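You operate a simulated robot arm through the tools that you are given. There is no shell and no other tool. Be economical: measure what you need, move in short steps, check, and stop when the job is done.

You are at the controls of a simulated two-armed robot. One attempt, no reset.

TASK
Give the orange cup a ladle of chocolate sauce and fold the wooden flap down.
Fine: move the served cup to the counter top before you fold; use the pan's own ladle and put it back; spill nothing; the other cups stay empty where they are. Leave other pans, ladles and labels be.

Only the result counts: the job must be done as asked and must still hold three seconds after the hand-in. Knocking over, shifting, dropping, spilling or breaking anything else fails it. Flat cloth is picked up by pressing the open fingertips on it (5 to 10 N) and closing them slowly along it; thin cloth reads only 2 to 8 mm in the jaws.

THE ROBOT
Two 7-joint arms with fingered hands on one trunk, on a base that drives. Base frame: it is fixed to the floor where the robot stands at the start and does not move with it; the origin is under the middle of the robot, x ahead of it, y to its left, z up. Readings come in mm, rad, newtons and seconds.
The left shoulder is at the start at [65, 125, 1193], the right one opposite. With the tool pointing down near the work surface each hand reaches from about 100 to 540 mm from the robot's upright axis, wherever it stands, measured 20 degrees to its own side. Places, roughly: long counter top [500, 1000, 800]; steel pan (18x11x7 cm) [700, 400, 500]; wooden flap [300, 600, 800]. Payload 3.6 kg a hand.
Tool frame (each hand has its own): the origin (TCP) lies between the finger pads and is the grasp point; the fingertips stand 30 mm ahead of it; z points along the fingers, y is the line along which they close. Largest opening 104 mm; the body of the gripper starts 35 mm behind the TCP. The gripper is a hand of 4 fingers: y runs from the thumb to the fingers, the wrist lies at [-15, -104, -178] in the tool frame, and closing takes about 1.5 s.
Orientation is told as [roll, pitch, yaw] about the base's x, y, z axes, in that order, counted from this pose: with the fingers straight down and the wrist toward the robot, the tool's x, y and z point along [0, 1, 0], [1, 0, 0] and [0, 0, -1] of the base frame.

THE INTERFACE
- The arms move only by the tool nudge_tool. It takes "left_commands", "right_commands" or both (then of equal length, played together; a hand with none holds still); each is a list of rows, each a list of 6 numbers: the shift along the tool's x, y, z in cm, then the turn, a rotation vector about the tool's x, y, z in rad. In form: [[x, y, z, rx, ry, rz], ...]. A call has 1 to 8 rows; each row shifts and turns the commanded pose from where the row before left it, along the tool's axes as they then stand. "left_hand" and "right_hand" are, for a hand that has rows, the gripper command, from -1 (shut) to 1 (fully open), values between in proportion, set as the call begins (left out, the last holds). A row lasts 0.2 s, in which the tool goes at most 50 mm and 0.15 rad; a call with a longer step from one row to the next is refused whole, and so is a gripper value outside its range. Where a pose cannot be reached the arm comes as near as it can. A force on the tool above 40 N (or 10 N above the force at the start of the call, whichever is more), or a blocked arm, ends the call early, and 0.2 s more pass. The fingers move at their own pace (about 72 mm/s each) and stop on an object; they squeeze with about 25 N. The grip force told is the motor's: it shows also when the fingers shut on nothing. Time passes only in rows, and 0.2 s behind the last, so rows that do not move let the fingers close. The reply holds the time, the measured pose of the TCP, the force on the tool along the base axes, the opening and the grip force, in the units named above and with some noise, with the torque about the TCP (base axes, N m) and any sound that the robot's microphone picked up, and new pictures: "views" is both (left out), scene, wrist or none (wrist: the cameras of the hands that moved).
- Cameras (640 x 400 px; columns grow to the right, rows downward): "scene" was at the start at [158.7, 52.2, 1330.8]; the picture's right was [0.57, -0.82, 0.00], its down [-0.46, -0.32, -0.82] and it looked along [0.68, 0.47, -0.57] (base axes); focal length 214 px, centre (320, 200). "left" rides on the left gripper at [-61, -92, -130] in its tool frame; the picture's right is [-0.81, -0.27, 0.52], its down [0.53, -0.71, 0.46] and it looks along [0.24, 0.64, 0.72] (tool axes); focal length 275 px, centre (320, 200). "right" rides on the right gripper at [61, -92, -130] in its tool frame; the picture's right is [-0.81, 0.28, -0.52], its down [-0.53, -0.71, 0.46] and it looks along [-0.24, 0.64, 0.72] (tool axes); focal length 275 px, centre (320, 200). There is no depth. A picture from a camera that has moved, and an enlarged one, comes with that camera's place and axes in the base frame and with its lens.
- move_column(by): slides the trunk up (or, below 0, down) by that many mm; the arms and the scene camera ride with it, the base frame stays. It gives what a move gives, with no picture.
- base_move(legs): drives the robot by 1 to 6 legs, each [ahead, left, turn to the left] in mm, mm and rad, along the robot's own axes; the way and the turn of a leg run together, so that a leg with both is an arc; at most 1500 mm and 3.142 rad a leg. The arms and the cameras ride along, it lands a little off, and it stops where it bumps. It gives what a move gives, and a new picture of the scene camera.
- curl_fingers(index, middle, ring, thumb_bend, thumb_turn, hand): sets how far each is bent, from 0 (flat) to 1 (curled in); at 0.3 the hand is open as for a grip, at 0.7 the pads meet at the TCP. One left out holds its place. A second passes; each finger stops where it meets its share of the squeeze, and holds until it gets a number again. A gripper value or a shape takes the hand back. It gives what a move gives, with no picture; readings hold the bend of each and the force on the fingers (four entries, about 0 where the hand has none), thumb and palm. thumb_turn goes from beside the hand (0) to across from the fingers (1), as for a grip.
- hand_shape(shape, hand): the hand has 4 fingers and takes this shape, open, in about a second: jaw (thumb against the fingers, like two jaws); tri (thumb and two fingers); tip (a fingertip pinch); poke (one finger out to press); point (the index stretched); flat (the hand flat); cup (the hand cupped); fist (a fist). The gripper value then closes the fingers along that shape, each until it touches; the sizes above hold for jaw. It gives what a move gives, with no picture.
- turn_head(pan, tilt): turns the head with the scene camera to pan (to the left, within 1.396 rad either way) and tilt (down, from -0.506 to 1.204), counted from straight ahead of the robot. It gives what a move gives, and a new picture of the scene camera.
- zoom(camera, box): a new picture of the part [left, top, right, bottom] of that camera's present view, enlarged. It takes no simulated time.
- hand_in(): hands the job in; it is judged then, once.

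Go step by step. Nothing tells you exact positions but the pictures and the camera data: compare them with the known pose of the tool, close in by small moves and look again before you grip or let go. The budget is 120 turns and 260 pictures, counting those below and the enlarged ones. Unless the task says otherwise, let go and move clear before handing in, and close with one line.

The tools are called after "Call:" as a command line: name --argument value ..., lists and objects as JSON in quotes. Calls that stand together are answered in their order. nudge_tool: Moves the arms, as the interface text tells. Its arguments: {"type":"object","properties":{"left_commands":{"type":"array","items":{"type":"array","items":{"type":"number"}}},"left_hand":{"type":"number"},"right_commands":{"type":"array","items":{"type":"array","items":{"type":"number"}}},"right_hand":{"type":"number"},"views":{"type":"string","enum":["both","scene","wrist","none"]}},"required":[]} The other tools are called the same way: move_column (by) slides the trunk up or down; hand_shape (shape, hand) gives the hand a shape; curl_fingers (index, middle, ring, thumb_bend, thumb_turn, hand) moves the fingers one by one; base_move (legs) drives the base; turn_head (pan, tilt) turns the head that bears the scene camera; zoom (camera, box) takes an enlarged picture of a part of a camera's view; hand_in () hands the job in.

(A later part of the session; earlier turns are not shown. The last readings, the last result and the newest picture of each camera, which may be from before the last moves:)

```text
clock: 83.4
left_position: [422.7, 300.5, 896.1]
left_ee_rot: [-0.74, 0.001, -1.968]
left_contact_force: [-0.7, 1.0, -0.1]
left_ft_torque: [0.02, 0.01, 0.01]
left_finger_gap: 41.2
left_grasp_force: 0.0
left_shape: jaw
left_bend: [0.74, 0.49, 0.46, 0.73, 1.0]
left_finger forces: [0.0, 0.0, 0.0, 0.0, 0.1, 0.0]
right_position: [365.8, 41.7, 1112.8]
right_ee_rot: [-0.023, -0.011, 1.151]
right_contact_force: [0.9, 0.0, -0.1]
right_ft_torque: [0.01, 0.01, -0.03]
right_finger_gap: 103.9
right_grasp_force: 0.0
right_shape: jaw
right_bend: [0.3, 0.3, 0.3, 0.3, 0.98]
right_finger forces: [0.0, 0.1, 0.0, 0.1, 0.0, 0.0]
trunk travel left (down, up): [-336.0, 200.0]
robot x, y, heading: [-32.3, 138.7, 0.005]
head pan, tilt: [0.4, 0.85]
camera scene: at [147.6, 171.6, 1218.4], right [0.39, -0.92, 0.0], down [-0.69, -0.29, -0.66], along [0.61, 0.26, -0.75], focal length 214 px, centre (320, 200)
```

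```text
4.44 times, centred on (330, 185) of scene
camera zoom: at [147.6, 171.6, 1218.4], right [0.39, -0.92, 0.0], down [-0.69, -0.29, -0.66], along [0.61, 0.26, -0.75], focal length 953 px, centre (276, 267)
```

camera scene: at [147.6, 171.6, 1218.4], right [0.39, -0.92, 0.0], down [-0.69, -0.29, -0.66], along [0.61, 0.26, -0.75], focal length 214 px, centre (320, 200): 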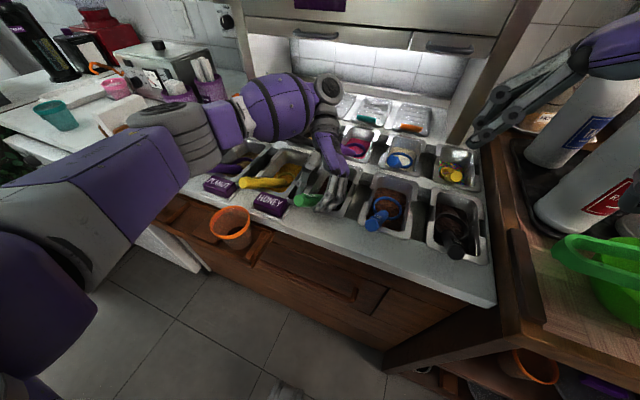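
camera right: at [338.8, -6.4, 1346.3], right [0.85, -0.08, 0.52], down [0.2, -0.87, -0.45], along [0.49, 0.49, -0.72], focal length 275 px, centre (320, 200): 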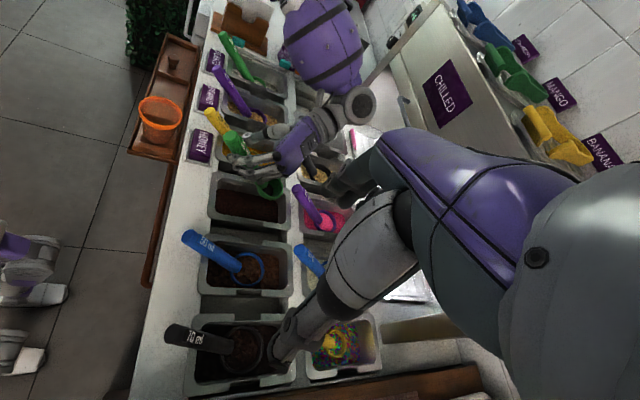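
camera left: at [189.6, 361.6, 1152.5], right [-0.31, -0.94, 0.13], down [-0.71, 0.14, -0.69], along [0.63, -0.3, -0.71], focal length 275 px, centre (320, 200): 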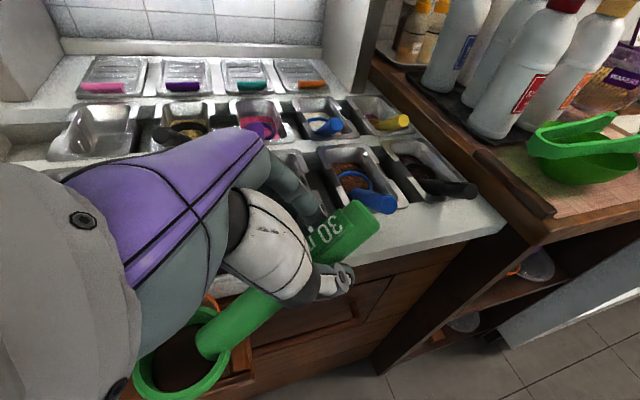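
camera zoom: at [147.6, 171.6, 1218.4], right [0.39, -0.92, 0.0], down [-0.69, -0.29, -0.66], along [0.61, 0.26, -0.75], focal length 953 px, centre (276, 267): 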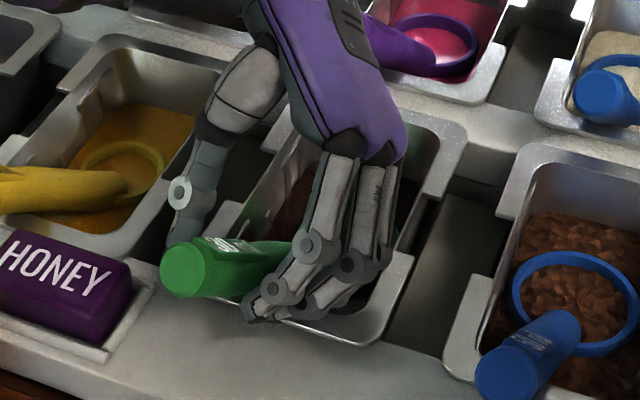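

Ladle released and resting in its pan. I open a bit more and lift straight up.

Call:
nudge_tool --left_commands '[[0, 0, 0, 0, 0, 0], [0, 0, 0, 0, 0, 0], [0, 0, 0, 0, 0, 0]]' --left_hand 0.15 --views "none"

Call:
move_column --by 150

Call:
base_move --legs '[[-80, 50, 0]]'

Call:
zoom --camera "right" --box '[180, 60, 400, 220]'

```text
clock: 84.2
left_position: [421.8, 301.8, 897.2]
left_ee_rot: [-0.742, 0.001, -1.967]
left_contact_force: [0.5, -0.4, -0.1]
left_ft_torque: [0.02, 0.01, -0.01]
left_finger_gap: 59.3
left_grasp_force: 0.0
left_shape: jaw
left_bend: [0.74, 0.42, 0.38, 0.66, 1.0]
left_finger forces: [0.0, 0.1, 0.0, 0.0, 0.0, 0.1]
right_position: [366.4, 40.8, 1111.8]
right_ee_rot: [-0.021, -0.01, 1.151]
right_contact_force: [1.3, 0.0, -0.3]
right_ft_torque: [0.01, 0.0, -0.01]
right_finger_gap: 103.5
right_grasp_force: 0.0
right_shape: jaw
right_bend: [0.3, 0.3, 0.3, 0.3, 0.98]
right_finger forces: [0.0, 0.1, 0.0, 0.0, 0.0, 0.0]
trunk travel left (down, up): [-336.0, 200.0]
robot x, y, heading: [-34.9, 139.6, 0.001]
head pan, tilt: [0.4, 0.85]
```

```text
clock: 86.0
left_position: [421.7, 301.1, 1046.3]
left_ee_rot: [-0.74, -0.002, -1.966]
left_contact_force: [0.0, 0.3, 0.5]
left_ft_torque: [0.02, 0.02, 0.01]
left_finger_gap: 59.7
left_grasp_force: 0.1
left_shape: jaw
left_bend: [0.74, 0.42, 0.38, 0.66, 1.0]
left_finger forces: [0.0, 0.0, 0.0, 0.1, 0.0, 0.0]
right_position: [359.0, 41.0, 1278.1]
right_ee_rot: [-0.057, -0.026, 1.151]
right_contact_force: [0.2, -0.5, -0.5]
right_ft_torque: [0.0, -0.02, -0.03]
right_finger_gap: 103.7
right_grasp_force: 0.1
right_shape: jaw
right_bend: [0.3, 0.3, 0.3, 0.3, 0.98]
right_finger forces: [0.0, 0.1, 0.0, 0.0, 0.1, 0.1]
trunk travel left (down, up): [-486.0, 50.0]
robot x, y, heading: [-34.3, 140.0, 0.002]
head pan, tilt: [0.4, 0.85]
```

```text
clock: 87.1
left_position: [341.9, 351.2, 1048.1]
left_ee_rot: [-0.741, 0.0, -1.966]
left_contact_force: [-0.3, 0.4, -0.5]
left_ft_torque: [0.03, -0.05, -0.03]
left_finger_gap: 59.3
left_grasp_force: 0.0
left_shape: jaw
left_bend: [0.74, 0.42, 0.38, 0.66, 1.0]
left_finger forces: [0.0, 0.0, 0.0, 0.1, 0.0, 0.1]
right_position: [278.3, 90.2, 1278.6]
right_ee_rot: [-0.057, -0.025, 1.147]
right_contact_force: [0.5, 0.1, 0.7]
right_ft_torque: [0.02, 0.02, -0.03]
right_finger_gap: 103.8
right_grasp_force: 0.0
right_shape: jaw
right_bend: [0.3, 0.3, 0.3, 0.3, 0.98]
right_finger forces: [0.1, 0.1, 0.0, 0.0, 0.0, 0.0]
trunk travel left (down, up): [-486.0, 50.0]
robot x, y, heading: [-112.6, 187.7, -0.004]
head pan, tilt: [0.4, 0.85]
camera scene: at [10.6, 221.3, 1381.1], right [0.39, -0.92, 0.0], down [-0.69, -0.29, -0.66], along [0.61, 0.26, -0.75], focal length 214 px, centre (320, 200)
```

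scene: 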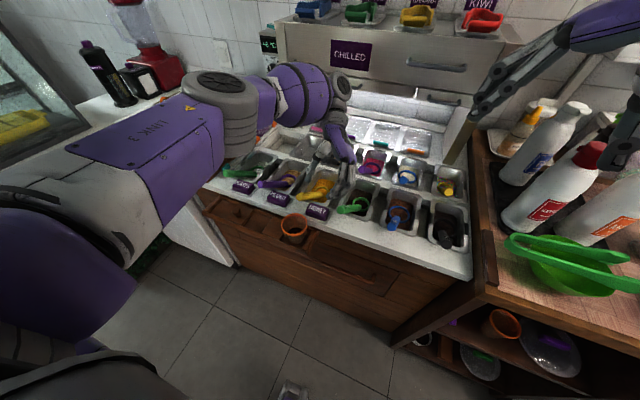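

```text
2.50 times, centred on (290, 140) of right
camera zoom: at [177.4, 32.6, 1402.8], right [0.82, -0.08, 0.57], down [0.22, -0.87, -0.44], along [0.53, 0.49, -0.69], focal length 688 px, centre (395, 350)
```

zoom: 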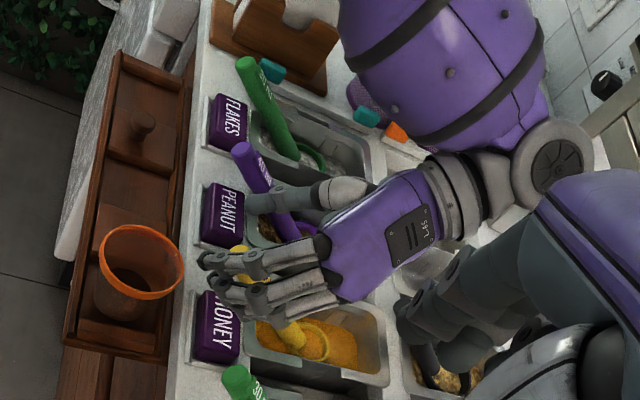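

The green ladle is back in its pan. Next: hand upright, fully open, closing along y, and placed above the cup.

Call:
zoom --camera "scene" --box '[280, 160, 420, 260]'

Call:
nudge_tool --left_commands '[[0, 0, -1, 0, 0.148, 0], [0, 0, -1, 0, 0.148, 0], [0, 0, 0, 0, 0.148, 0], [0, 0, 0, 0, 0.148, 0], [0, 0, 0, 0, 0.148, 0], [0, 0, 0, 0, 0, -0.132], [0, 0, 0, 0, 0, -0.132], [0, 0, 0, 0, 0, -0.132]]' --left_hand 1 --views "none"

Call:
base_move --legs '[[20, 60, 0]]'

```text
4.00 times, centred on (350, 210) of scene
camera zoom: at [10.6, 221.3, 1381.1], right [0.39, -0.92, 0.0], down [-0.69, -0.29, -0.66], along [0.61, 0.26, -0.75], focal length 858 px, centre (200, 160)
```

zoom: 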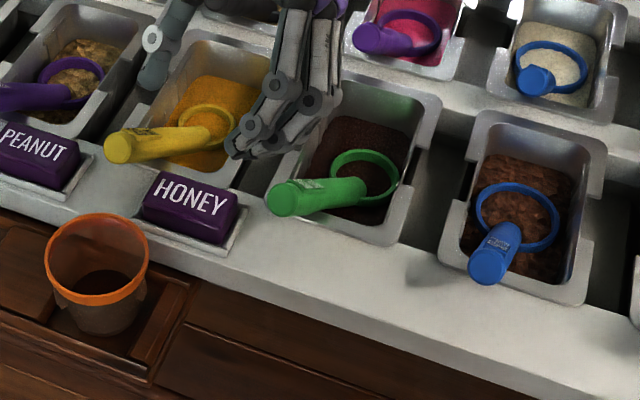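

```text
clock: 88.9
left_position: [353.4, 345.4, 1063.9]
left_ee_rot: [0.0, -0.002, -1.569]
left_contact_force: [0.2, 0.7, -0.7]
left_ft_torque: [0.01, -0.01, 0.01]
left_finger_gap: 103.8
left_grasp_force: 0.0
left_shape: jaw
left_bend: [0.3, 0.3, 0.3, 0.3, 0.98]
left_finger forces: [0.0, 0.1, 0.1, 0.0, 0.0, 0.1]
right_position: [277.9, 91.0, 1278.6]
right_ee_rot: [-0.058, -0.029, 1.148]
right_contact_force: [-0.2, -0.1, 0.3]
right_ft_torque: [0.06, 0.02, -0.04]
right_finger_gap: 103.6
right_grasp_force: 0.0
right_shape: jaw
right_bend: [0.3, 0.3, 0.3, 0.3, 0.98]
right_finger forces: [0.1, 0.0, 0.1, 0.1, 0.1, 0.0]
trunk travel left (down, up): [-486.0, 50.0]
robot x, y, heading: [-116.0, 191.0, 0.001]
head pan, tilt: [0.4, 0.85]
```

```text
clock: 90.1
left_position: [372.8, 404.1, 1062.9]
left_ee_rot: [-0.002, -0.001, -1.572]
left_contact_force: [-0.1, 0.0, -0.1]
left_ft_torque: [-0.02, 0.02, -0.03]
left_finger_gap: 103.7
left_grasp_force: 0.1
left_shape: jaw
left_bend: [0.3, 0.3, 0.3, 0.3, 0.98]
left_finger forces: [0.0, 0.0, 0.0, 0.0, 0.0, 0.0]
right_position: [299.4, 151.3, 1278.7]
right_ee_rot: [-0.058, -0.027, 1.148]
right_contact_force: [0.0, 0.2, 0.1]
right_ft_torque: [0.0, -0.01, 0.0]
right_finger_gap: 103.8
right_grasp_force: 0.2
right_shape: jaw
right_bend: [0.3, 0.3, 0.3, 0.3, 0.98]
right_finger forces: [0.0, 0.0, 0.0, 0.0, 0.0, 0.1]
trunk travel left (down, up): [-486.0, 50.0]
robot x, y, heading: [-93.9, 249.0, 0.004]
head pan, tilt: [0.4, 0.85]
camera scene: at [30.3, 280.8, 1381.2], right [0.39, -0.92, 0.0], down [-0.69, -0.29, -0.66], along [0.61, 0.26, -0.75], focal length 214 px, centre (320, 200)
```

scene: 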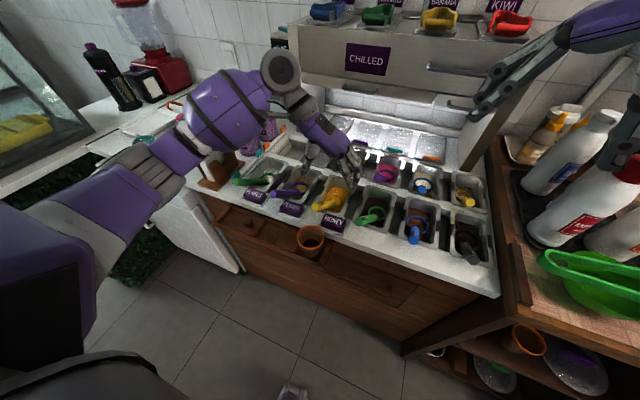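

Ladle rests exactly as before. Moving the open hand above the cup.

Call:
nudge_tool --left_commands '[[-1.9, -0.4, 0, 0, 0, 0], [-1.9, -0.4, 0, 0, 0, 0], [-1.9, -0.4, 0, 0, 0, 0], [-1.9, -0.4, 0, 0, 0, 0], [0, 0, 2.5, 0, 0, 0], [0, 0, 2.5, 0, 0, 0], [0, 0, 2.5, 0, 0, 0], [0, 0, 2.5, 0, 0, 0]]' --views "none"

Call:
zoom --camera "scene" --box '[230, 170, 390, 280]'

Call:
zoom --camera "right" --box '[100, 60, 340, 240]'

```text
clock: 91.9
left_position: [297.6, 420.0, 962.8]
left_ee_rot: [0.003, -0.001, -1.572]
left_contact_force: [-0.6, -0.1, 0.1]
left_ft_torque: [-0.02, 0.01, 0.03]
left_finger_gap: 104.1
left_grasp_force: 0.1
left_shape: jaw
left_bend: [0.3, 0.3, 0.3, 0.3, 0.98]
left_finger forces: [0.0, 0.0, 0.0, 0.0, 0.0, 0.1]
right_position: [297.8, 150.7, 1279.4]
right_ee_rot: [-0.058, -0.026, 1.149]
right_contact_force: [-0.3, -0.4, -0.4]
right_ft_torque: [0.0, 0.0, 0.01]
right_finger_gap: 103.7
right_grasp_force: 0.0
right_shape: jaw
right_bend: [0.3, 0.3, 0.3, 0.3, 0.98]
right_finger forces: [0.0, 0.0, 0.0, 0.0, 0.1, 0.1]
trunk travel left (down, up): [-486.0, 50.0]
robot x, y, heading: [-94.1, 246.4, 0.003]
head pan, tilt: [0.4, 0.85]
```

```text
3.64 times, centred on (310, 225) of scene
camera zoom: at [30.4, 280.8, 1381.1], right [0.39, -0.92, 0.0], down [-0.69, -0.29, -0.66], along [0.61, 0.26, -0.75], focal length 780 px, centre (356, 109)
```

zoom: 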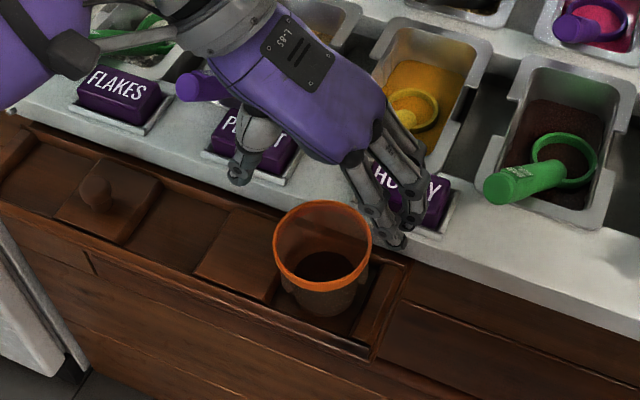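

```text
2.22 times, centred on (220, 150) of right
camera zoom: at [197.2, 92.0, 1402.7], right [0.82, -0.08, 0.57], down [0.22, -0.87, -0.44], along [0.53, 0.49, -0.69], focal length 612 px, centre (542, 311)
```

zoom: 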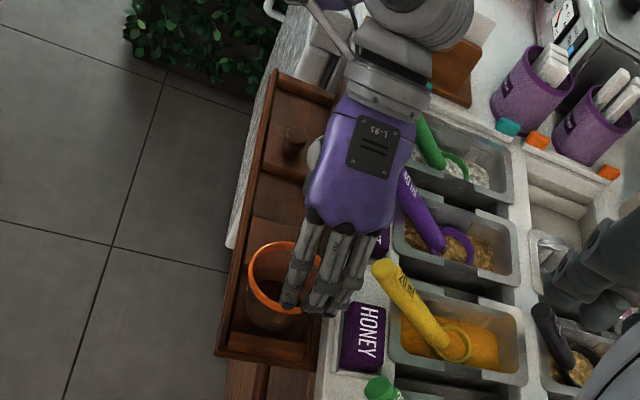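

Fingers sit a little forward of the TCP, so I shift back 10 mm to stay clear of the counter edge, and descend around the rim.

Call:
nudge_tool --left_commands '[[-1.0, -0.1, 1.5, 0, 0, 0], [0, 0, 1.5, 0, 0, 0], [0, 0, 1.5, 0, 0, 0], [0, 0, 0, 0, 0, 0]]' --views "wrist"

Call:
zoom --camera "scene" --box '[230, 170, 390, 280]'

Call:
zoom --camera "right" --box '[160, 120, 280, 210]'

```text
clock: 92.9
left_position: [287.6, 421.8, 917.9]
left_ee_rot: [0.001, -0.002, -1.572]
left_contact_force: [0.6, 0.0, 1.1]
left_ft_torque: [0.0, 0.01, 0.0]
left_finger_gap: 103.4
left_grasp_force: 0.1
left_shape: jaw
left_bend: [0.3, 0.3, 0.3, 0.3, 0.98]
left_finger forces: [0.0, 0.0, 0.0, 0.0, 0.0, 0.0]
right_position: [299.4, 150.5, 1277.7]
right_ee_rot: [-0.058, -0.026, 1.148]
right_contact_force: [0.1, -0.3, 0.0]
right_ft_torque: [-0.02, 0.0, 0.0]
right_finger_gap: 103.7
right_grasp_force: 0.0
right_shape: jaw
right_bend: [0.3, 0.3, 0.3, 0.3, 0.98]
right_finger forces: [0.1, 0.0, 0.1, 0.0, 0.0, 0.1]
trunk travel left (down, up): [-486.0, 50.0]
robot x, y, heading: [-96.0, 246.8, 0.002]
head pan, tilt: [0.4, 0.85]
camera left: at [226.3, 514.0, 1049.5], right [-0.81, 0.28, -0.52], down [0.53, 0.71, -0.46], along [0.24, -0.65, -0.72], focal length 275 px, centre (320, 200)
```

left: 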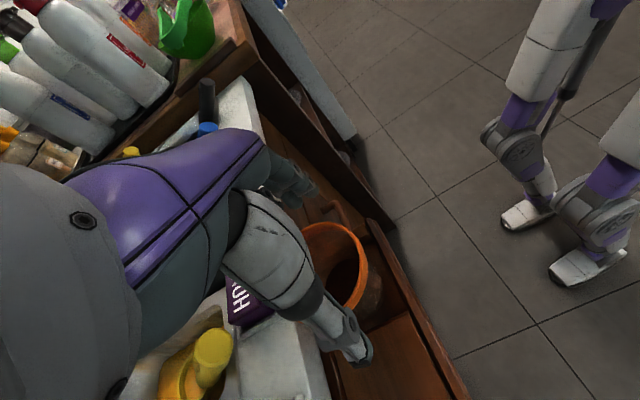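

```text
3.64 times, centred on (310, 225) of scene
camera zoom: at [30.3, 280.7, 1381.2], right [0.39, -0.92, 0.0], down [-0.69, -0.29, -0.66], along [0.61, 0.26, -0.75], focal length 780 px, centre (356, 109)
```

zoom: 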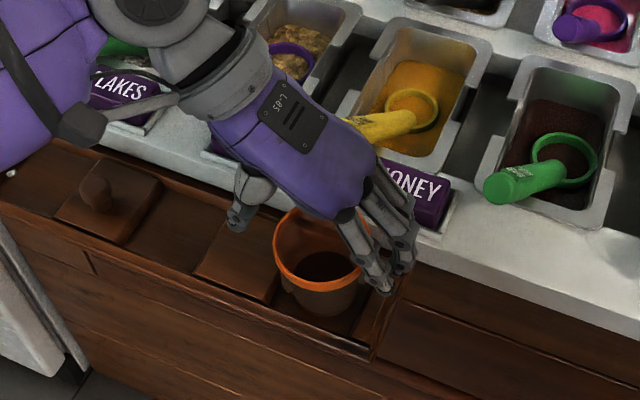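

```text
4.44 times, centred on (220, 165) of right
camera zoom: at [197.1, 91.9, 1402.8], right [0.82, -0.08, 0.57], down [0.22, -0.87, -0.44], along [0.53, 0.49, -0.69], focal length 1224 px, centre (764, 356)
```

zoom: 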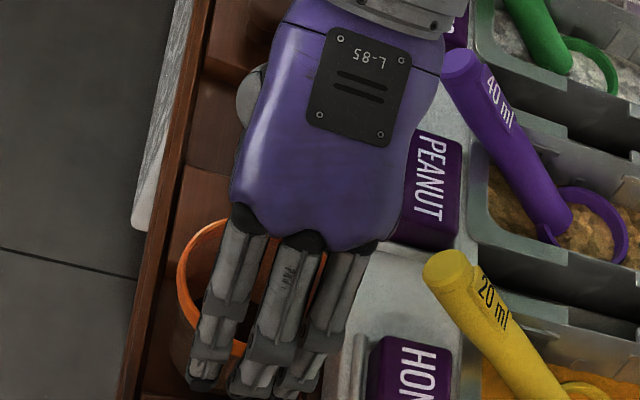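

Fingers straddle the rim well, centred within a few mm. Shift 5 mm right and go down 40 mm, then close.

Call:
nudge_tool --left_commands '[[0, 0.5, 1.3, 0, 0, 0], [0, 0, 1.4, 0, 0, 0], [0, 0, 1.3, 0, 0, 0], [0, 0, 0, 0, 0, 0]]' --views "none"

Call:
zoom --camera "scene" --box '[250, 180, 370, 270]'

Call:
zoom --camera "right" --box '[160, 120, 280, 210]'

Call:
zoom --camera "left" --box '[240, 160, 460, 380]'

```text
clock: 93.9
left_position: [287.9, 415.6, 878.9]
left_ee_rot: [0.001, 0.0, -1.573]
left_contact_force: [0.1, 0.8, -0.4]
left_ft_torque: [0.03, 0.0, -0.01]
left_finger_gap: 103.8
left_grasp_force: 0.1
left_shape: jaw
left_bend: [0.3, 0.3, 0.3, 0.3, 0.98]
left_finger forces: [0.0, 0.0, 0.0, 0.0, 0.0, 0.0]
right_position: [298.2, 149.5, 1279.5]
right_ee_rot: [-0.058, -0.025, 1.149]
right_contact_force: [1.0, 0.1, 0.1]
right_ft_torque: [0.02, -0.01, -0.01]
right_finger_gap: 103.8
right_grasp_force: 0.1
right_shape: jaw
right_bend: [0.3, 0.3, 0.3, 0.3, 0.98]
right_finger forces: [0.1, 0.1, 0.0, 0.1, 0.0, 0.0]
trunk travel left (down, up): [-486.0, 50.0]
robot x, y, heading: [-96.1, 246.2, 0.002]
head pan, tilt: [0.4, 0.85]
```

```text
4.44 times, centred on (310, 225) of scene
camera zoom: at [30.3, 280.8, 1381.2], right [0.39, -0.92, 0.0], down [-0.69, -0.29, -0.66], along [0.61, 0.26, -0.75], focal length 953 px, centre (364, 89)
```

zoom: 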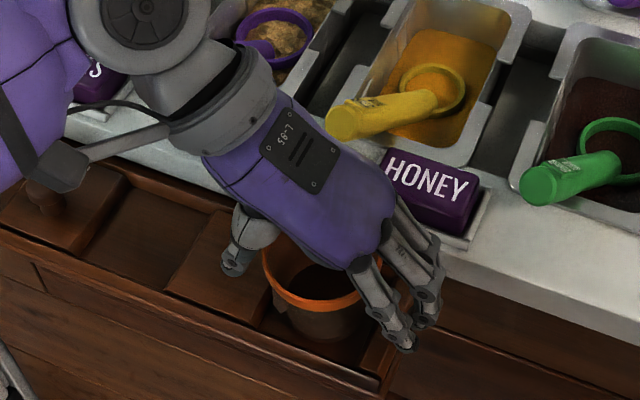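

```text
4.44 times, centred on (220, 165) of right
camera zoom: at [197.1, 91.9, 1402.8], right [0.82, -0.08, 0.57], down [0.22, -0.87, -0.44], along [0.53, 0.49, -0.69], focal length 1224 px, centre (764, 356)
```

zoom: 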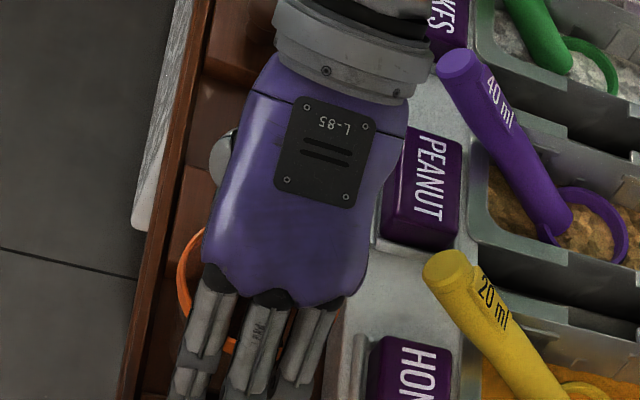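

```text
1.82 times, centred on (350, 270) of left
camera zoom: at [225.8, 508.8, 1010.1], right [-0.81, 0.28, -0.52], down [0.53, 0.71, -0.46], along [0.24, -0.65, -0.72], focal length 500 px, centre (266, 73)
```

zoom: 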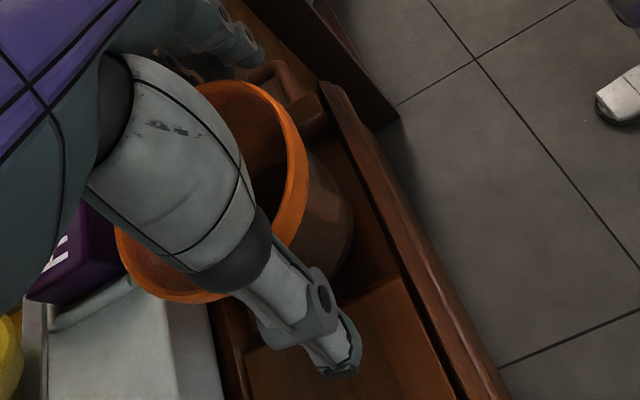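

Good straddle. Closing softly on the cup (target 65 mm).

Call:
nudge_tool --left_commands '[[0, 0, 0, 0, 0, 0], [0, 0, 0, 0, 0, 0], [0, 0, 0, 0, 0, 0], [0, 0, 0, 0, 0, 0], [0, 0, 0, 0, 0, 0], [0, 0, 0, 0, 0, 0]]' --left_hand 0.25 --views "none"

Call:
zoom --camera "scene" --box '[250, 180, 370, 270]'

```text
clock: 95.3
left_position: [287.0, 416.1, 877.7]
left_ee_rot: [-0.001, 0.0, -1.575]
left_contact_force: [-0.8, 0.0, 0.3]
left_ft_torque: [-0.01, -0.01, 0.02]
left_finger_gap: 65.7
left_grasp_force: 0.0
left_shape: jaw
left_bend: [0.28, 0.4, 0.36, 0.63, 1.0]
left_finger forces: [0.1, 0.0, 0.1, 0.1, 0.1, 0.0]
right_position: [299.8, 150.8, 1278.7]
right_ee_rot: [-0.058, -0.027, 1.148]
right_contact_force: [-0.1, -0.4, 1.2]
right_ft_torque: [-0.03, 0.02, -0.01]
right_finger_gap: 103.9
right_grasp_force: 0.0
right_shape: jaw
right_bend: [0.3, 0.3, 0.3, 0.3, 0.98]
right_finger forces: [0.0, 0.0, 0.0, 0.0, 0.0, 0.0]
trunk travel left (down, up): [-486.0, 50.0]
robot x, y, heading: [-94.5, 249.3, -0.001]
head pan, tilt: [0.4, 0.85]
```

```text
4.44 times, centred on (310, 225) of scene
camera zoom: at [30.3, 280.8, 1381.2], right [0.39, -0.92, 0.0], down [-0.69, -0.29, -0.66], along [0.61, 0.26, -0.75], focal length 953 px, centre (364, 89)
```

zoom: 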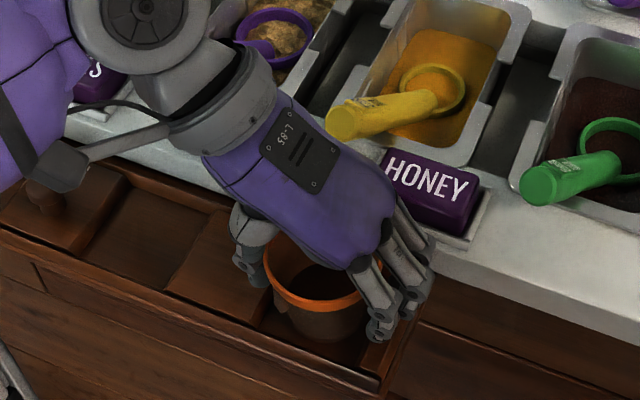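

No contact yet at 65 mm; closing further.

Call:
nudge_tool --left_commands '[[0, 0, 0, 0, 0, 0], [0, 0, 0, 0, 0, 0], [0, 0, 0, 0, 0, 0], [0, 0, 0, 0, 0, 0], [0, 0, 0, 0, 0, 0], [0, 0, 0, 0, 0, 0]]' --left_hand 0.05 --views "none"

Call:
zoom --camera "scene" --box '[250, 180, 370, 270]'

Call:
zoom --camera "left" --box '[240, 160, 460, 380]'

```text
clock: 96.7
left_position: [287.7, 416.8, 878.4]
left_ee_rot: [0.001, -0.001, -1.573]
left_contact_force: [0.3, -0.3, -0.5]
left_ft_torque: [-0.03, -0.01, 0.03]
left_finger_gap: 46.5
left_grasp_force: 25.3
left_shape: jaw
left_bend: [0.74, 0.45, 0.44, 0.69, 1.0]
left_finger forces: [12.3, 6.2, 6.1, 0.0, 22.1, 0.1]
right_position: [299.1, 150.0, 1278.1]
right_ee_rot: [-0.057, -0.025, 1.15]
right_contact_force: [-0.6, -0.5, 0.4]
right_ft_torque: [0.01, 0.02, -0.01]
right_finger_gap: 103.7
right_grasp_force: 0.1
right_shape: jaw
right_bend: [0.3, 0.3, 0.3, 0.3, 0.98]
right_finger forces: [0.0, 0.1, 0.0, 0.0, 0.0, 0.1]
trunk travel left (down, up): [-486.0, 50.0]
robot x, y, heading: [-94.5, 247.6, 0.002]
head pan, tilt: [0.4, 0.85]
```

```text
4.44 times, centred on (310, 225) of scene
camera zoom: at [30.3, 280.8, 1381.2], right [0.39, -0.92, 0.0], down [-0.69, -0.29, -0.66], along [0.61, 0.26, -0.75], focal length 953 px, centre (364, 89)
```

zoom: 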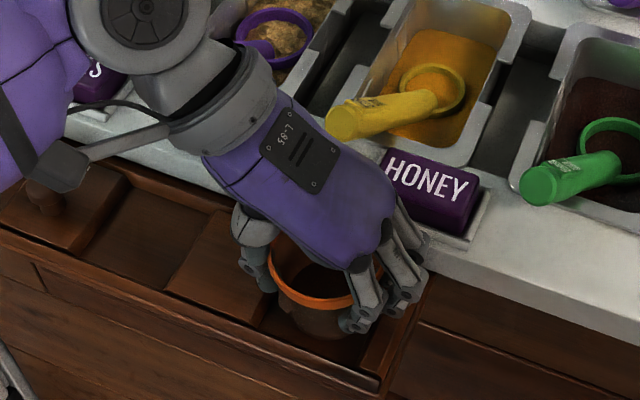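

```text
1.82 times, centred on (350, 270) of left
camera zoom: at [225.8, 508.8, 1010.2], right [-0.81, 0.28, -0.52], down [0.53, 0.71, -0.46], along [0.24, -0.65, -0.72], focal length 500 px, centre (266, 73)
```

zoom: 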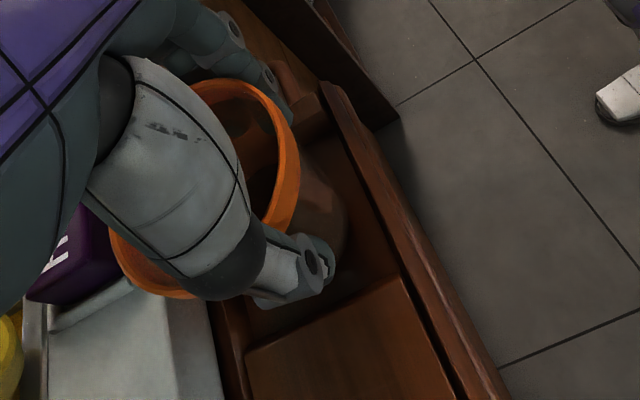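

Firm, balanced grip on the cup. Lifting 45 mm with the trunk.

Call:
move_column --by 45

Call:
zoom --camera "scene" --box '[250, 180, 370, 270]'

Call:
zoom --camera "right" --box '[120, 80, 300, 220]'

```text
clock: 97.6
left_position: [286.7, 416.4, 921.8]
left_ee_rot: [0.0, 0.0, -1.573]
left_contact_force: [0.0, 0.1, 0.1]
left_ft_torque: [-0.01, 0.0, -0.01]
left_finger_gap: 46.6
left_grasp_force: 25.5
left_shape: jaw
left_bend: [0.74, 0.45, 0.44, 0.69, 1.0]
left_finger forces: [12.3, 6.2, 6.1, 0.0, 22.1, 0.0]
right_position: [260.0, 149.9, 1379.9]
right_ee_rot: [-0.2, -0.093, 1.153]
right_contact_force: [0.1, -0.2, -0.1]
right_ft_torque: [0.01, 0.01, 0.0]
right_finger_gap: 103.7
right_grasp_force: 0.1
right_shape: jaw
right_bend: [0.3, 0.3, 0.3, 0.3, 0.98]
right_finger forces: [0.1, 0.0, 0.1, 0.0, 0.0, 0.0]
trunk travel left (down, up): [-531.0, 5.0]
robot x, y, heading: [-96.3, 250.7, -0.003]
head pan, tilt: [0.4, 0.85]
```

```text
4.44 times, centred on (310, 225) of scene
camera zoom: at [-14.5, 280.6, 1429.0], right [0.39, -0.92, 0.0], down [-0.69, -0.29, -0.66], along [0.61, 0.26, -0.75], focal length 953 px, centre (364, 89)
```

zoom: 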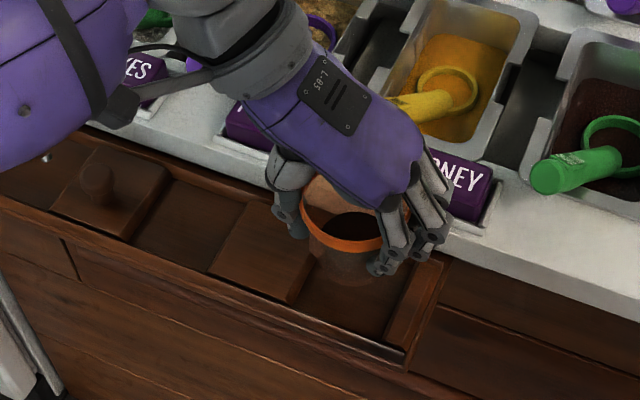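

```text
2.86 times, centred on (210, 150) of right
camera zoom: at [139.9, 91.5, 1487.2], right [0.72, -0.09, 0.69], down [0.28, -0.87, -0.41], along [0.63, 0.49, -0.6], focal length 786 px, centre (634, 343)
```

zoom: 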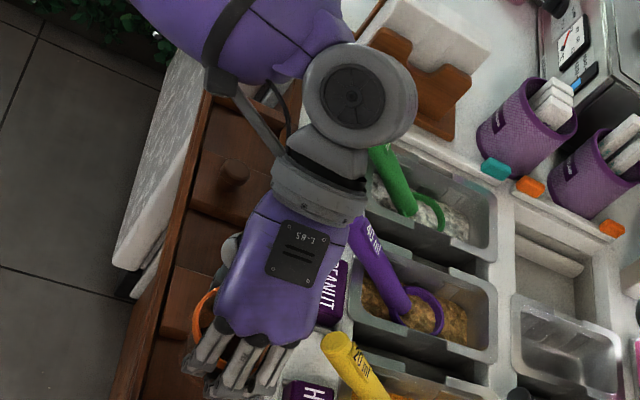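

Cup lifted cleanly. I raise it further and look left toward the free counter spot.

Call:
nudge_tool --left_commands '[[0, 0, -1.9, 0, 0, 0], [0, 0, -1.9, 0, 0, 0], [0, 0, -1.9, 0, 0, 0], [0, 0, -1.9, 0, 0, 0], [0, 0, 0, 0, 0, 0]]' --views "none"

Call:
turn_head --pan 1.0 --tilt 0.6

```text
clock: 98.8
left_position: [288.3, 416.8, 999.7]
left_ee_rot: [0.001, 0.001, -1.573]
left_contact_force: [0.4, 0.0, -0.7]
left_ft_torque: [-0.02, 0.01, -0.02]
left_finger_gap: 46.5
left_grasp_force: 24.6
left_shape: jaw
left_bend: [0.74, 0.45, 0.44, 0.69, 1.0]
left_finger forces: [12.3, 6.2, 6.1, 0.0, 21.9, 0.0]
right_position: [259.4, 149.5, 1380.8]
right_ee_rot: [-0.199, -0.094, 1.154]
right_contact_force: [-1.0, -0.4, -0.4]
right_ft_torque: [0.02, -0.03, -0.01]
right_finger_gap: 103.6
right_grasp_force: 0.0
right_shape: jaw
right_bend: [0.3, 0.3, 0.3, 0.3, 0.98]
right_finger forces: [0.1, 0.0, 0.0, 0.0, 0.0, 0.0]
trunk travel left (down, up): [-531.0, 5.0]
robot x, y, heading: [-95.4, 248.7, 0.005]
head pan, tilt: [0.4, 0.85]
```

```text
clock: 99.8
left_position: [286.7, 416.7, 999.6]
left_ee_rot: [0.0, 0.001, -1.573]
left_contact_force: [0.0, -0.5, 0.1]
left_ft_torque: [0.0, -0.02, -0.01]
left_finger_gap: 46.7
left_grasp_force: 25.0
left_shape: jaw
left_bend: [0.74, 0.45, 0.44, 0.69, 1.0]
left_finger forces: [12.4, 6.2, 6.2, 0.0, 22.0, 0.0]
right_position: [258.0, 149.9, 1381.2]
right_ee_rot: [-0.2, -0.095, 1.152]
right_contact_force: [1.1, -0.5, -0.1]
right_ft_torque: [-0.01, 0.03, 0.01]
right_finger_gap: 103.8
right_grasp_force: 0.0
right_shape: jaw
right_bend: [0.3, 0.3, 0.3, 0.3, 0.98]
right_finger forces: [0.1, 0.0, 0.0, 0.0, 0.0, 0.0]
trunk travel left (down, up): [-531.0, 5.0]
robot x, y, heading: [-91.2, 247.2, 0.007]
head pan, tilt: [1.0, 0.6]
camera scene: at [-39.2, 324.6, 1449.9], right [0.84, -0.54, 0.0], down [-0.31, -0.48, -0.82], along [0.45, 0.69, -0.57], focal length 214 px, centre (320, 200)
```

scene: 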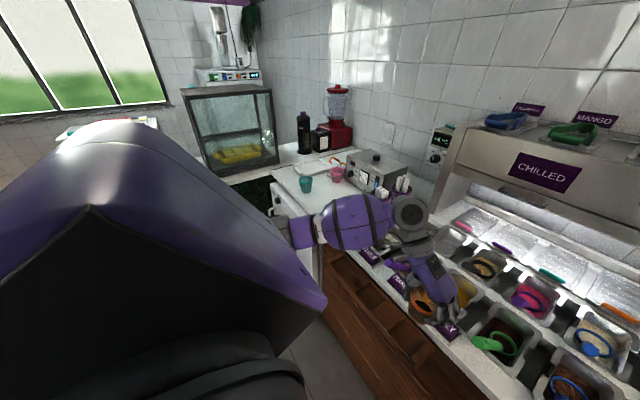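

The way left is clear up to the teal cup at about (420,1175). I drive left 600 mm with the cup in front of the counter edge.

Call:
base_move --legs '[[0, 300, 0], [0, 295, 0]]'

Call:
turn_head --pan 0.5 --tilt 0.8

```text
clock: 105.8
left_position: [283.3, 1016.5, 999.7]
left_ee_rot: [0.001, 0.0, -1.566]
left_contact_force: [0.4, -0.1, -1.3]
left_ft_torque: [-0.01, -0.01, -0.02]
left_finger_gap: 46.6
left_grasp_force: 25.1
left_shape: jaw
left_bend: [0.74, 0.45, 0.44, 0.69, 1.0]
left_finger forces: [12.4, 6.2, 6.2, 0.0, 22.0, 0.0]
right_position: [256.9, 748.7, 1382.7]
right_ee_rot: [-0.199, -0.094, 1.161]
right_contact_force: [-0.2, -0.4, -0.5]
right_ft_torque: [0.02, 0.02, -0.04]
right_finger_gap: 103.8
right_grasp_force: 0.1
right_shape: jaw
right_bend: [0.3, 0.3, 0.3, 0.3, 0.98]
right_finger forces: [0.0, 0.1, 0.0, 0.1, 0.0, 0.0]
trunk travel left (down, up): [-531.0, 5.0]
robot x, y, heading: [-100.6, 851.1, 0.006]
head pan, tilt: [1.0, 0.6]
camera scene: at [-42.3, 923.3, 1450.0], right [0.84, -0.53, 0.0], down [-0.3, -0.48, -0.83], along [0.44, 0.7, -0.56], focal length 214 px, centre (320, 200)
```

scene: 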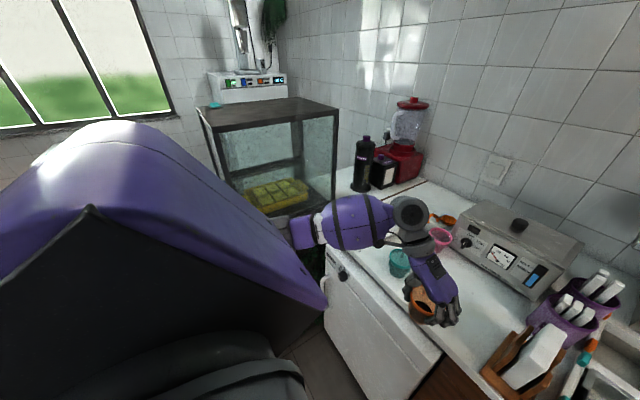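

```text
clock: 106.7
left_position: [285.0, 1018.3, 999.2]
left_ee_rot: [-0.001, 0.0, -1.567]
left_contact_force: [-0.5, -0.1, 0.2]
left_ft_torque: [0.01, 0.02, -0.01]
left_finger_gap: 46.5
left_grasp_force: 24.9
left_shape: jaw
left_bend: [0.74, 0.45, 0.44, 0.69, 1.0]
left_finger forces: [12.5, 6.2, 6.2, 0.1, 21.9, 0.0]
right_position: [256.9, 749.6, 1381.9]
right_ee_rot: [-0.2, -0.093, 1.159]
right_contact_force: [-1.1, 0.3, -0.5]
right_ft_torque: [0.01, 0.01, -0.03]
right_finger_gap: 103.8
right_grasp_force: 0.1
right_shape: jaw
right_bend: [0.3, 0.3, 0.3, 0.3, 0.98]
right_finger forces: [0.1, 0.0, 0.0, 0.0, 0.0, 0.0]
trunk travel left (down, up): [-531.0, 5.0]
robot x, y, heading: [-98.7, 849.1, 0.008]
head pan, tilt: [0.499, 0.799]
camera scene: at [-19.1, 887.7, 1433.1], right [0.48, -0.87, 0.0], down [-0.63, -0.35, -0.7], along [0.61, 0.34, -0.72], focal length 214 px, centre (320, 200)
```

scene: 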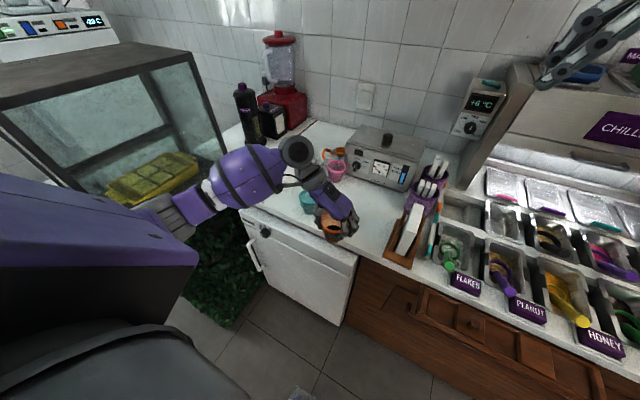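

The free spot around (385,1018) between rack and teal cup is good. Moving forward over it.

Call:
base_move --legs '[[55, 0, 0]]'

Call:
nudge_tool --left_commands '[[1.7, 0, 0, 0, 0, 0], [1.7, 0, 0, 0, 0, 0], [0, 0, 0, 0, 0, 0]]' --views "none"

Call:
move_column --by -35

Call:
zoom --camera "scene" --box '[270, 160, 430, 270]'

```text
clock: 107.7
left_position: [337.6, 1017.3, 998.6]
left_ee_rot: [0.0, 0.0, -1.569]
left_contact_force: [0.8, -0.6, -0.3]
left_ft_torque: [0.02, 0.05, -0.02]
left_finger_gap: 46.6
left_grasp_force: 24.8
left_shape: jaw
left_bend: [0.74, 0.45, 0.44, 0.69, 1.0]
left_finger forces: [12.5, 6.2, 6.2, 0.0, 22.0, 0.1]
right_position: [311.6, 750.0, 1381.4]
right_ee_rot: [-0.198, -0.096, 1.159]
right_contact_force: [0.2, -0.5, -0.3]
right_ft_torque: [0.0, 0.05, 0.01]
right_finger_gap: 104.0
right_grasp_force: 0.1
right_shape: jaw
right_bend: [0.3, 0.3, 0.3, 0.3, 0.98]
right_finger forces: [0.0, 0.1, 0.1, 0.1, 0.1, 0.0]
trunk travel left (down, up): [-531.0, 5.0]
robot x, y, heading: [-41.9, 847.6, 0.009]
head pan, tilt: [0.499, 0.799]
camera scene: at [35.7, 888.0, 1433.1], right [0.48, -0.87, 0.0], down [-0.63, -0.35, -0.7], along [0.61, 0.34, -0.72], focal length 214 px, centre (320, 200)
```

scene: 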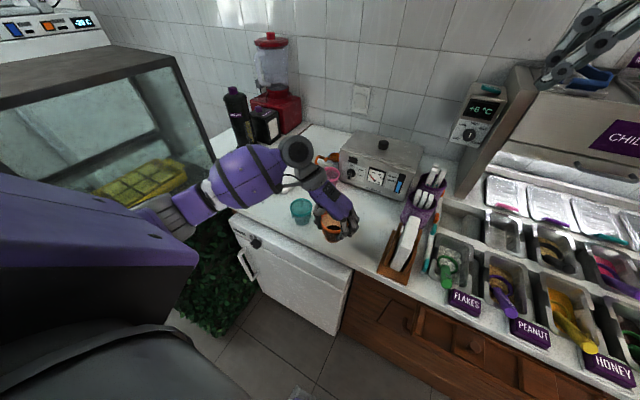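

```text
clock: 108.5
left_position: [372.1, 1018.0, 1000.0]
left_ee_rot: [0.0, 0.0, -1.566]
left_contact_force: [0.5, 0.9, 0.0]
left_ft_torque: [0.0, 0.03, -0.02]
left_finger_gap: 46.6
left_grasp_force: 24.8
left_shape: jaw
left_bend: [0.74, 0.45, 0.44, 0.69, 1.0]
left_finger forces: [12.4, 6.2, 6.2, 0.0, 22.0, 0.0]
right_position: [310.4, 749.2, 1382.5]
right_ee_rot: [-0.201, -0.093, 1.159]
right_contact_force: [0.0, 0.5, 0.3]
right_ft_torque: [0.03, -0.04, 0.03]
right_finger_gap: 103.7
right_grasp_force: 0.1
right_shape: jaw
right_bend: [0.3, 0.3, 0.3, 0.3, 0.98]
right_finger forces: [0.0, 0.0, 0.0, 0.0, 0.1, 0.1]
trunk travel left (down, up): [-531.0, 5.0]
robot x, y, heading: [-46.1, 845.9, 0.005]
head pan, tilt: [0.499, 0.799]
```

```text
clock: 109.2
left_position: [371.7, 1018.4, 964.9]
left_ee_rot: [0.003, -0.001, -1.569]
left_contact_force: [-0.3, 0.1, -0.5]
left_ft_torque: [0.05, 0.04, -0.01]
left_finger_gap: 46.5
left_grasp_force: 25.1
left_shape: jaw
left_bend: [0.74, 0.45, 0.44, 0.69, 1.0]
left_finger forces: [12.4, 6.2, 6.3, 0.1, 22.1, 0.0]
right_position: [311.3, 750.3, 1347.2]
right_ee_rot: [-0.2, -0.097, 1.16]
right_contact_force: [-1.1, 0.8, 0.3]
right_ft_torque: [0.0, -0.04, -0.05]
right_finger_gap: 103.8
right_grasp_force: 0.1
right_shape: jaw
right_bend: [0.3, 0.3, 0.3, 0.3, 0.98]
right_finger forces: [0.1, 0.0, 0.0, 0.1, 0.0, 0.0]
trunk travel left (down, up): [-496.0, 40.0]
robot x, y, heading: [-40.3, 846.3, 0.013]
head pan, tilt: [0.499, 0.799]
```

```text
3.64 times, centred on (350, 215) of scene
camera zoom: at [72.1, 888.1, 1396.8], right [0.48, -0.87, 0.0], down [-0.63, -0.35, -0.7], along [0.61, 0.34, -0.72], focal length 780 px, centre (211, 146)
```

zoom: 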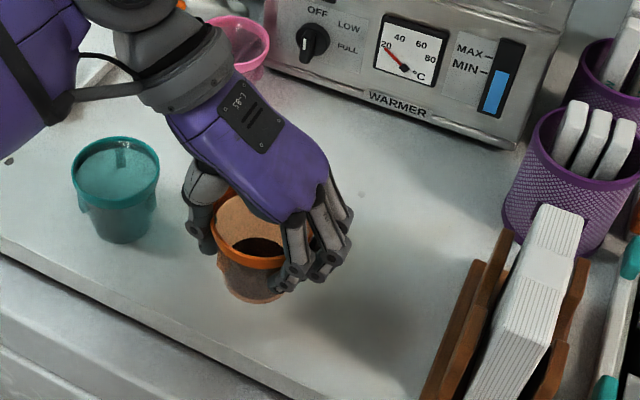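

Good spot; the cup hangs just above the counter. Lowering in small steps.

Call:
move_column --by -10

Call:
move_column --by -6

Call:
zoom --camera "scene" --box '[290, 170, 390, 250]'

```text
clock: 109.8
left_position: [372.9, 1017.7, 953.7]
left_ee_rot: [0.002, -0.001, -1.566]
left_contact_force: [-1.3, 0.4, -0.8]
left_ft_torque: [-0.01, -0.02, 0.01]
left_finger_gap: 46.8
left_grasp_force: 25.4
left_shape: jaw
left_bend: [0.74, 0.45, 0.44, 0.69, 1.0]
left_finger forces: [12.4, 6.2, 6.3, 0.0, 22.0, 0.0]
right_position: [311.6, 749.5, 1335.7]
right_ee_rot: [-0.201, -0.095, 1.159]
right_contact_force: [-0.7, 0.3, -0.2]
right_ft_torque: [0.0, -0.03, -0.01]
right_finger_gap: 103.7
right_grasp_force: 0.1
right_shape: jaw
right_bend: [0.3, 0.3, 0.3, 0.3, 0.98]
right_finger forces: [0.0, 0.0, 0.0, 0.0, 0.0, 0.0]
trunk travel left (down, up): [-486.0, 50.0]
robot x, y, heading: [-38.5, 850.6, 0.01]
head pan, tilt: [0.499, 0.799]
```

```text
clock: 110.4
left_position: [372.0, 1017.9, 948.1]
left_ee_rot: [-0.001, 0.0, -1.566]
left_contact_force: [-0.5, -0.2, 0.1]
left_ft_torque: [-0.03, 0.01, 0.01]
left_finger_gap: 46.7
left_grasp_force: 24.7
left_shape: jaw
left_bend: [0.74, 0.45, 0.44, 0.69, 1.0]
left_finger forces: [12.4, 6.2, 6.4, 0.1, 22.0, 0.0]
right_position: [311.2, 750.3, 1331.5]
right_ee_rot: [-0.201, -0.093, 1.158]
right_contact_force: [0.7, -0.1, 0.4]
right_ft_torque: [-0.01, -0.01, -0.03]
right_finger_gap: 104.1
right_grasp_force: 0.2
right_shape: jaw
right_bend: [0.3, 0.3, 0.3, 0.3, 0.98]
right_finger forces: [0.0, 0.1, 0.1, 0.1, 0.0, 0.1]
trunk travel left (down, up): [-480.0, 56.0]
robot x, y, heading: [-45.5, 847.0, 0.008]
head pan, tilt: [0.499, 0.799]
```

```text
5.00 times, centred on (340, 210) of scene
camera zoom: at [85.0, 888.3, 1378.1], right [0.48, -0.87, 0.0], down [-0.63, -0.35, -0.7], along [0.61, 0.34, -0.72], focal length 1072 px, centre (220, 150)
```

zoom: 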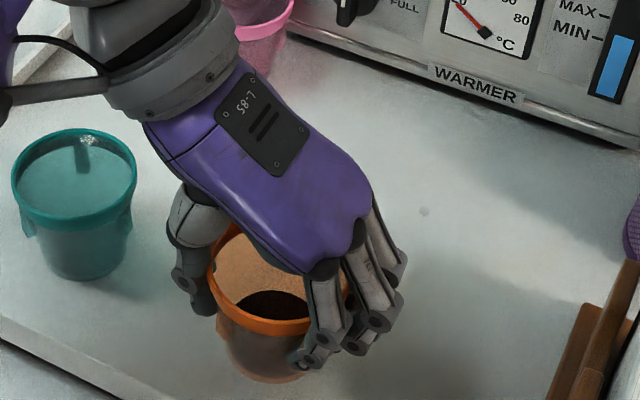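

Call:
move_column --by -5

Call:
move_column --by -4

```text
clock: 110.9
left_position: [373.1, 1018.1, 943.3]
left_ee_rot: [0.001, -0.001, -1.568]
left_contact_force: [0.2, -0.4, -1.0]
left_ft_torque: [-0.02, 0.02, 0.01]
left_finger_gap: 46.4
left_grasp_force: 25.1
left_shape: jaw
left_bend: [0.74, 0.45, 0.44, 0.69, 1.0]
left_finger forces: [12.5, 6.2, 6.3, 0.0, 22.0, 0.0]
right_position: [310.2, 750.3, 1325.9]
right_ee_rot: [-0.199, -0.095, 1.158]
right_contact_force: [0.1, -0.1, 0.2]
right_ft_torque: [-0.02, 0.0, 0.01]
right_finger_gap: 103.7
right_grasp_force: 0.1
right_shape: jaw
right_bend: [0.3, 0.3, 0.3, 0.3, 0.98]
right_finger forces: [0.1, 0.0, 0.1, 0.0, 0.0, 0.1]
trunk travel left (down, up): [-475.0, 61.0]
robot x, y, heading: [-41.2, 845.1, 0.008]
head pan, tilt: [0.499, 0.799]
```

```text
clock: 111.5
left_position: [371.6, 1016.4, 940.1]
left_ee_rot: [0.001, -0.003, -1.567]
left_contact_force: [0.9, -1.0, 0.7]
left_ft_torque: [-0.01, -0.01, 0.0]
left_finger_gap: 46.6
left_grasp_force: 25.5
left_shape: jaw
left_bend: [0.74, 0.45, 0.44, 0.69, 1.0]
left_finger forces: [12.5, 6.2, 6.3, 0.1, 22.0, 0.0]
right_position: [311.5, 750.2, 1321.8]
right_ee_rot: [-0.198, -0.094, 1.16]
right_contact_force: [0.1, 0.2, -1.0]
right_ft_torque: [0.01, 0.02, -0.01]
right_finger_gap: 104.2
right_grasp_force: 0.0
right_shape: jaw
right_bend: [0.3, 0.3, 0.3, 0.3, 0.98]
right_finger forces: [0.0, 0.1, 0.0, 0.1, 0.1, 0.0]
trunk travel left (down, up): [-471.0, 65.0]
robot x, y, heading: [-39.6, 847.6, 0.002]
head pan, tilt: [0.499, 0.799]
```

Call:
move_column --by -4

Call:
move_column --by -4

Call:
zoom --camera "scene" --box '[290, 170, 390, 250]'

```text
clock: 112.0
left_position: [372.9, 1017.7, 935.1]
left_ee_rot: [0.0, 0.0, -1.568]
left_contact_force: [-0.4, -0.8, -0.6]
left_ft_torque: [0.02, 0.02, 0.01]
left_finger_gap: 46.5
left_grasp_force: 25.3
left_shape: jaw
left_bend: [0.74, 0.45, 0.44, 0.69, 1.0]
left_finger forces: [12.4, 6.2, 6.3, 0.0, 22.1, 0.0]
right_position: [311.4, 750.1, 1317.4]
right_ee_rot: [-0.199, -0.094, 1.158]
right_contact_force: [0.0, -0.6, 0.0]
right_ft_torque: [0.0, -0.02, 0.03]
right_finger_gap: 104.0
right_grasp_force: 0.1
right_shape: jaw
right_bend: [0.3, 0.3, 0.3, 0.3, 0.98]
right_finger forces: [0.0, 0.0, 0.1, 0.1, 0.0, 0.1]
trunk travel left (down, up): [-467.0, 69.0]
robot x, y, heading: [-42.1, 848.4, 0.009]
head pan, tilt: [0.499, 0.799]
```

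```text
clock: 112.5
left_position: [372.5, 1018.4, 931.6]
left_ee_rot: [0.0, -0.001, -1.566]
left_contact_force: [-0.5, -0.5, -0.5]
left_ft_torque: [-0.01, 0.01, -0.01]
left_finger_gap: 46.7
left_grasp_force: 25.0
left_shape: jaw
left_bend: [0.74, 0.45, 0.44, 0.69, 1.0]
left_finger forces: [12.5, 6.3, 6.2, 0.1, 22.1, 0.1]
right_position: [311.2, 749.0, 1314.4]
right_ee_rot: [-0.198, -0.094, 1.158]
right_contact_force: [0.3, 0.2, -0.4]
right_ft_torque: [0.01, -0.01, 0.01]
right_finger_gap: 103.8
right_grasp_force: 0.2
right_shape: jaw
right_bend: [0.3, 0.3, 0.3, 0.3, 0.98]
right_finger forces: [0.0, 0.0, 0.0, 0.0, 0.1, 0.1]
trunk travel left (down, up): [-463.0, 73.0]
robot x, y, heading: [-41.5, 841.1, 0.013]
head pan, tilt: [0.499, 0.799]
```

```text
5.00 times, centred on (340, 210) of scene
camera zoom: at [96.2, 888.4, 1357.9], right [0.48, -0.87, 0.0], down [-0.63, -0.35, -0.7], along [0.61, 0.34, -0.72], focal length 1072 px, centre (220, 150)
```

zoom: 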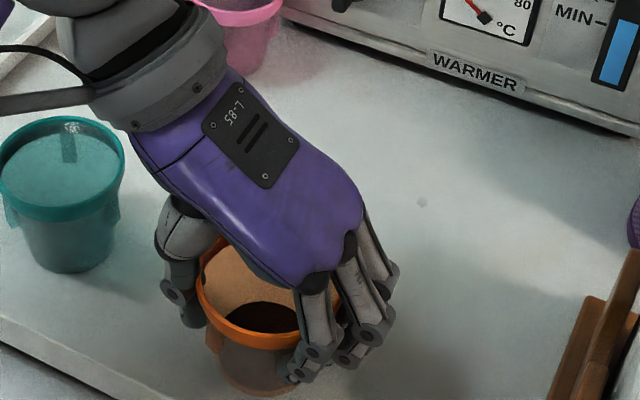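

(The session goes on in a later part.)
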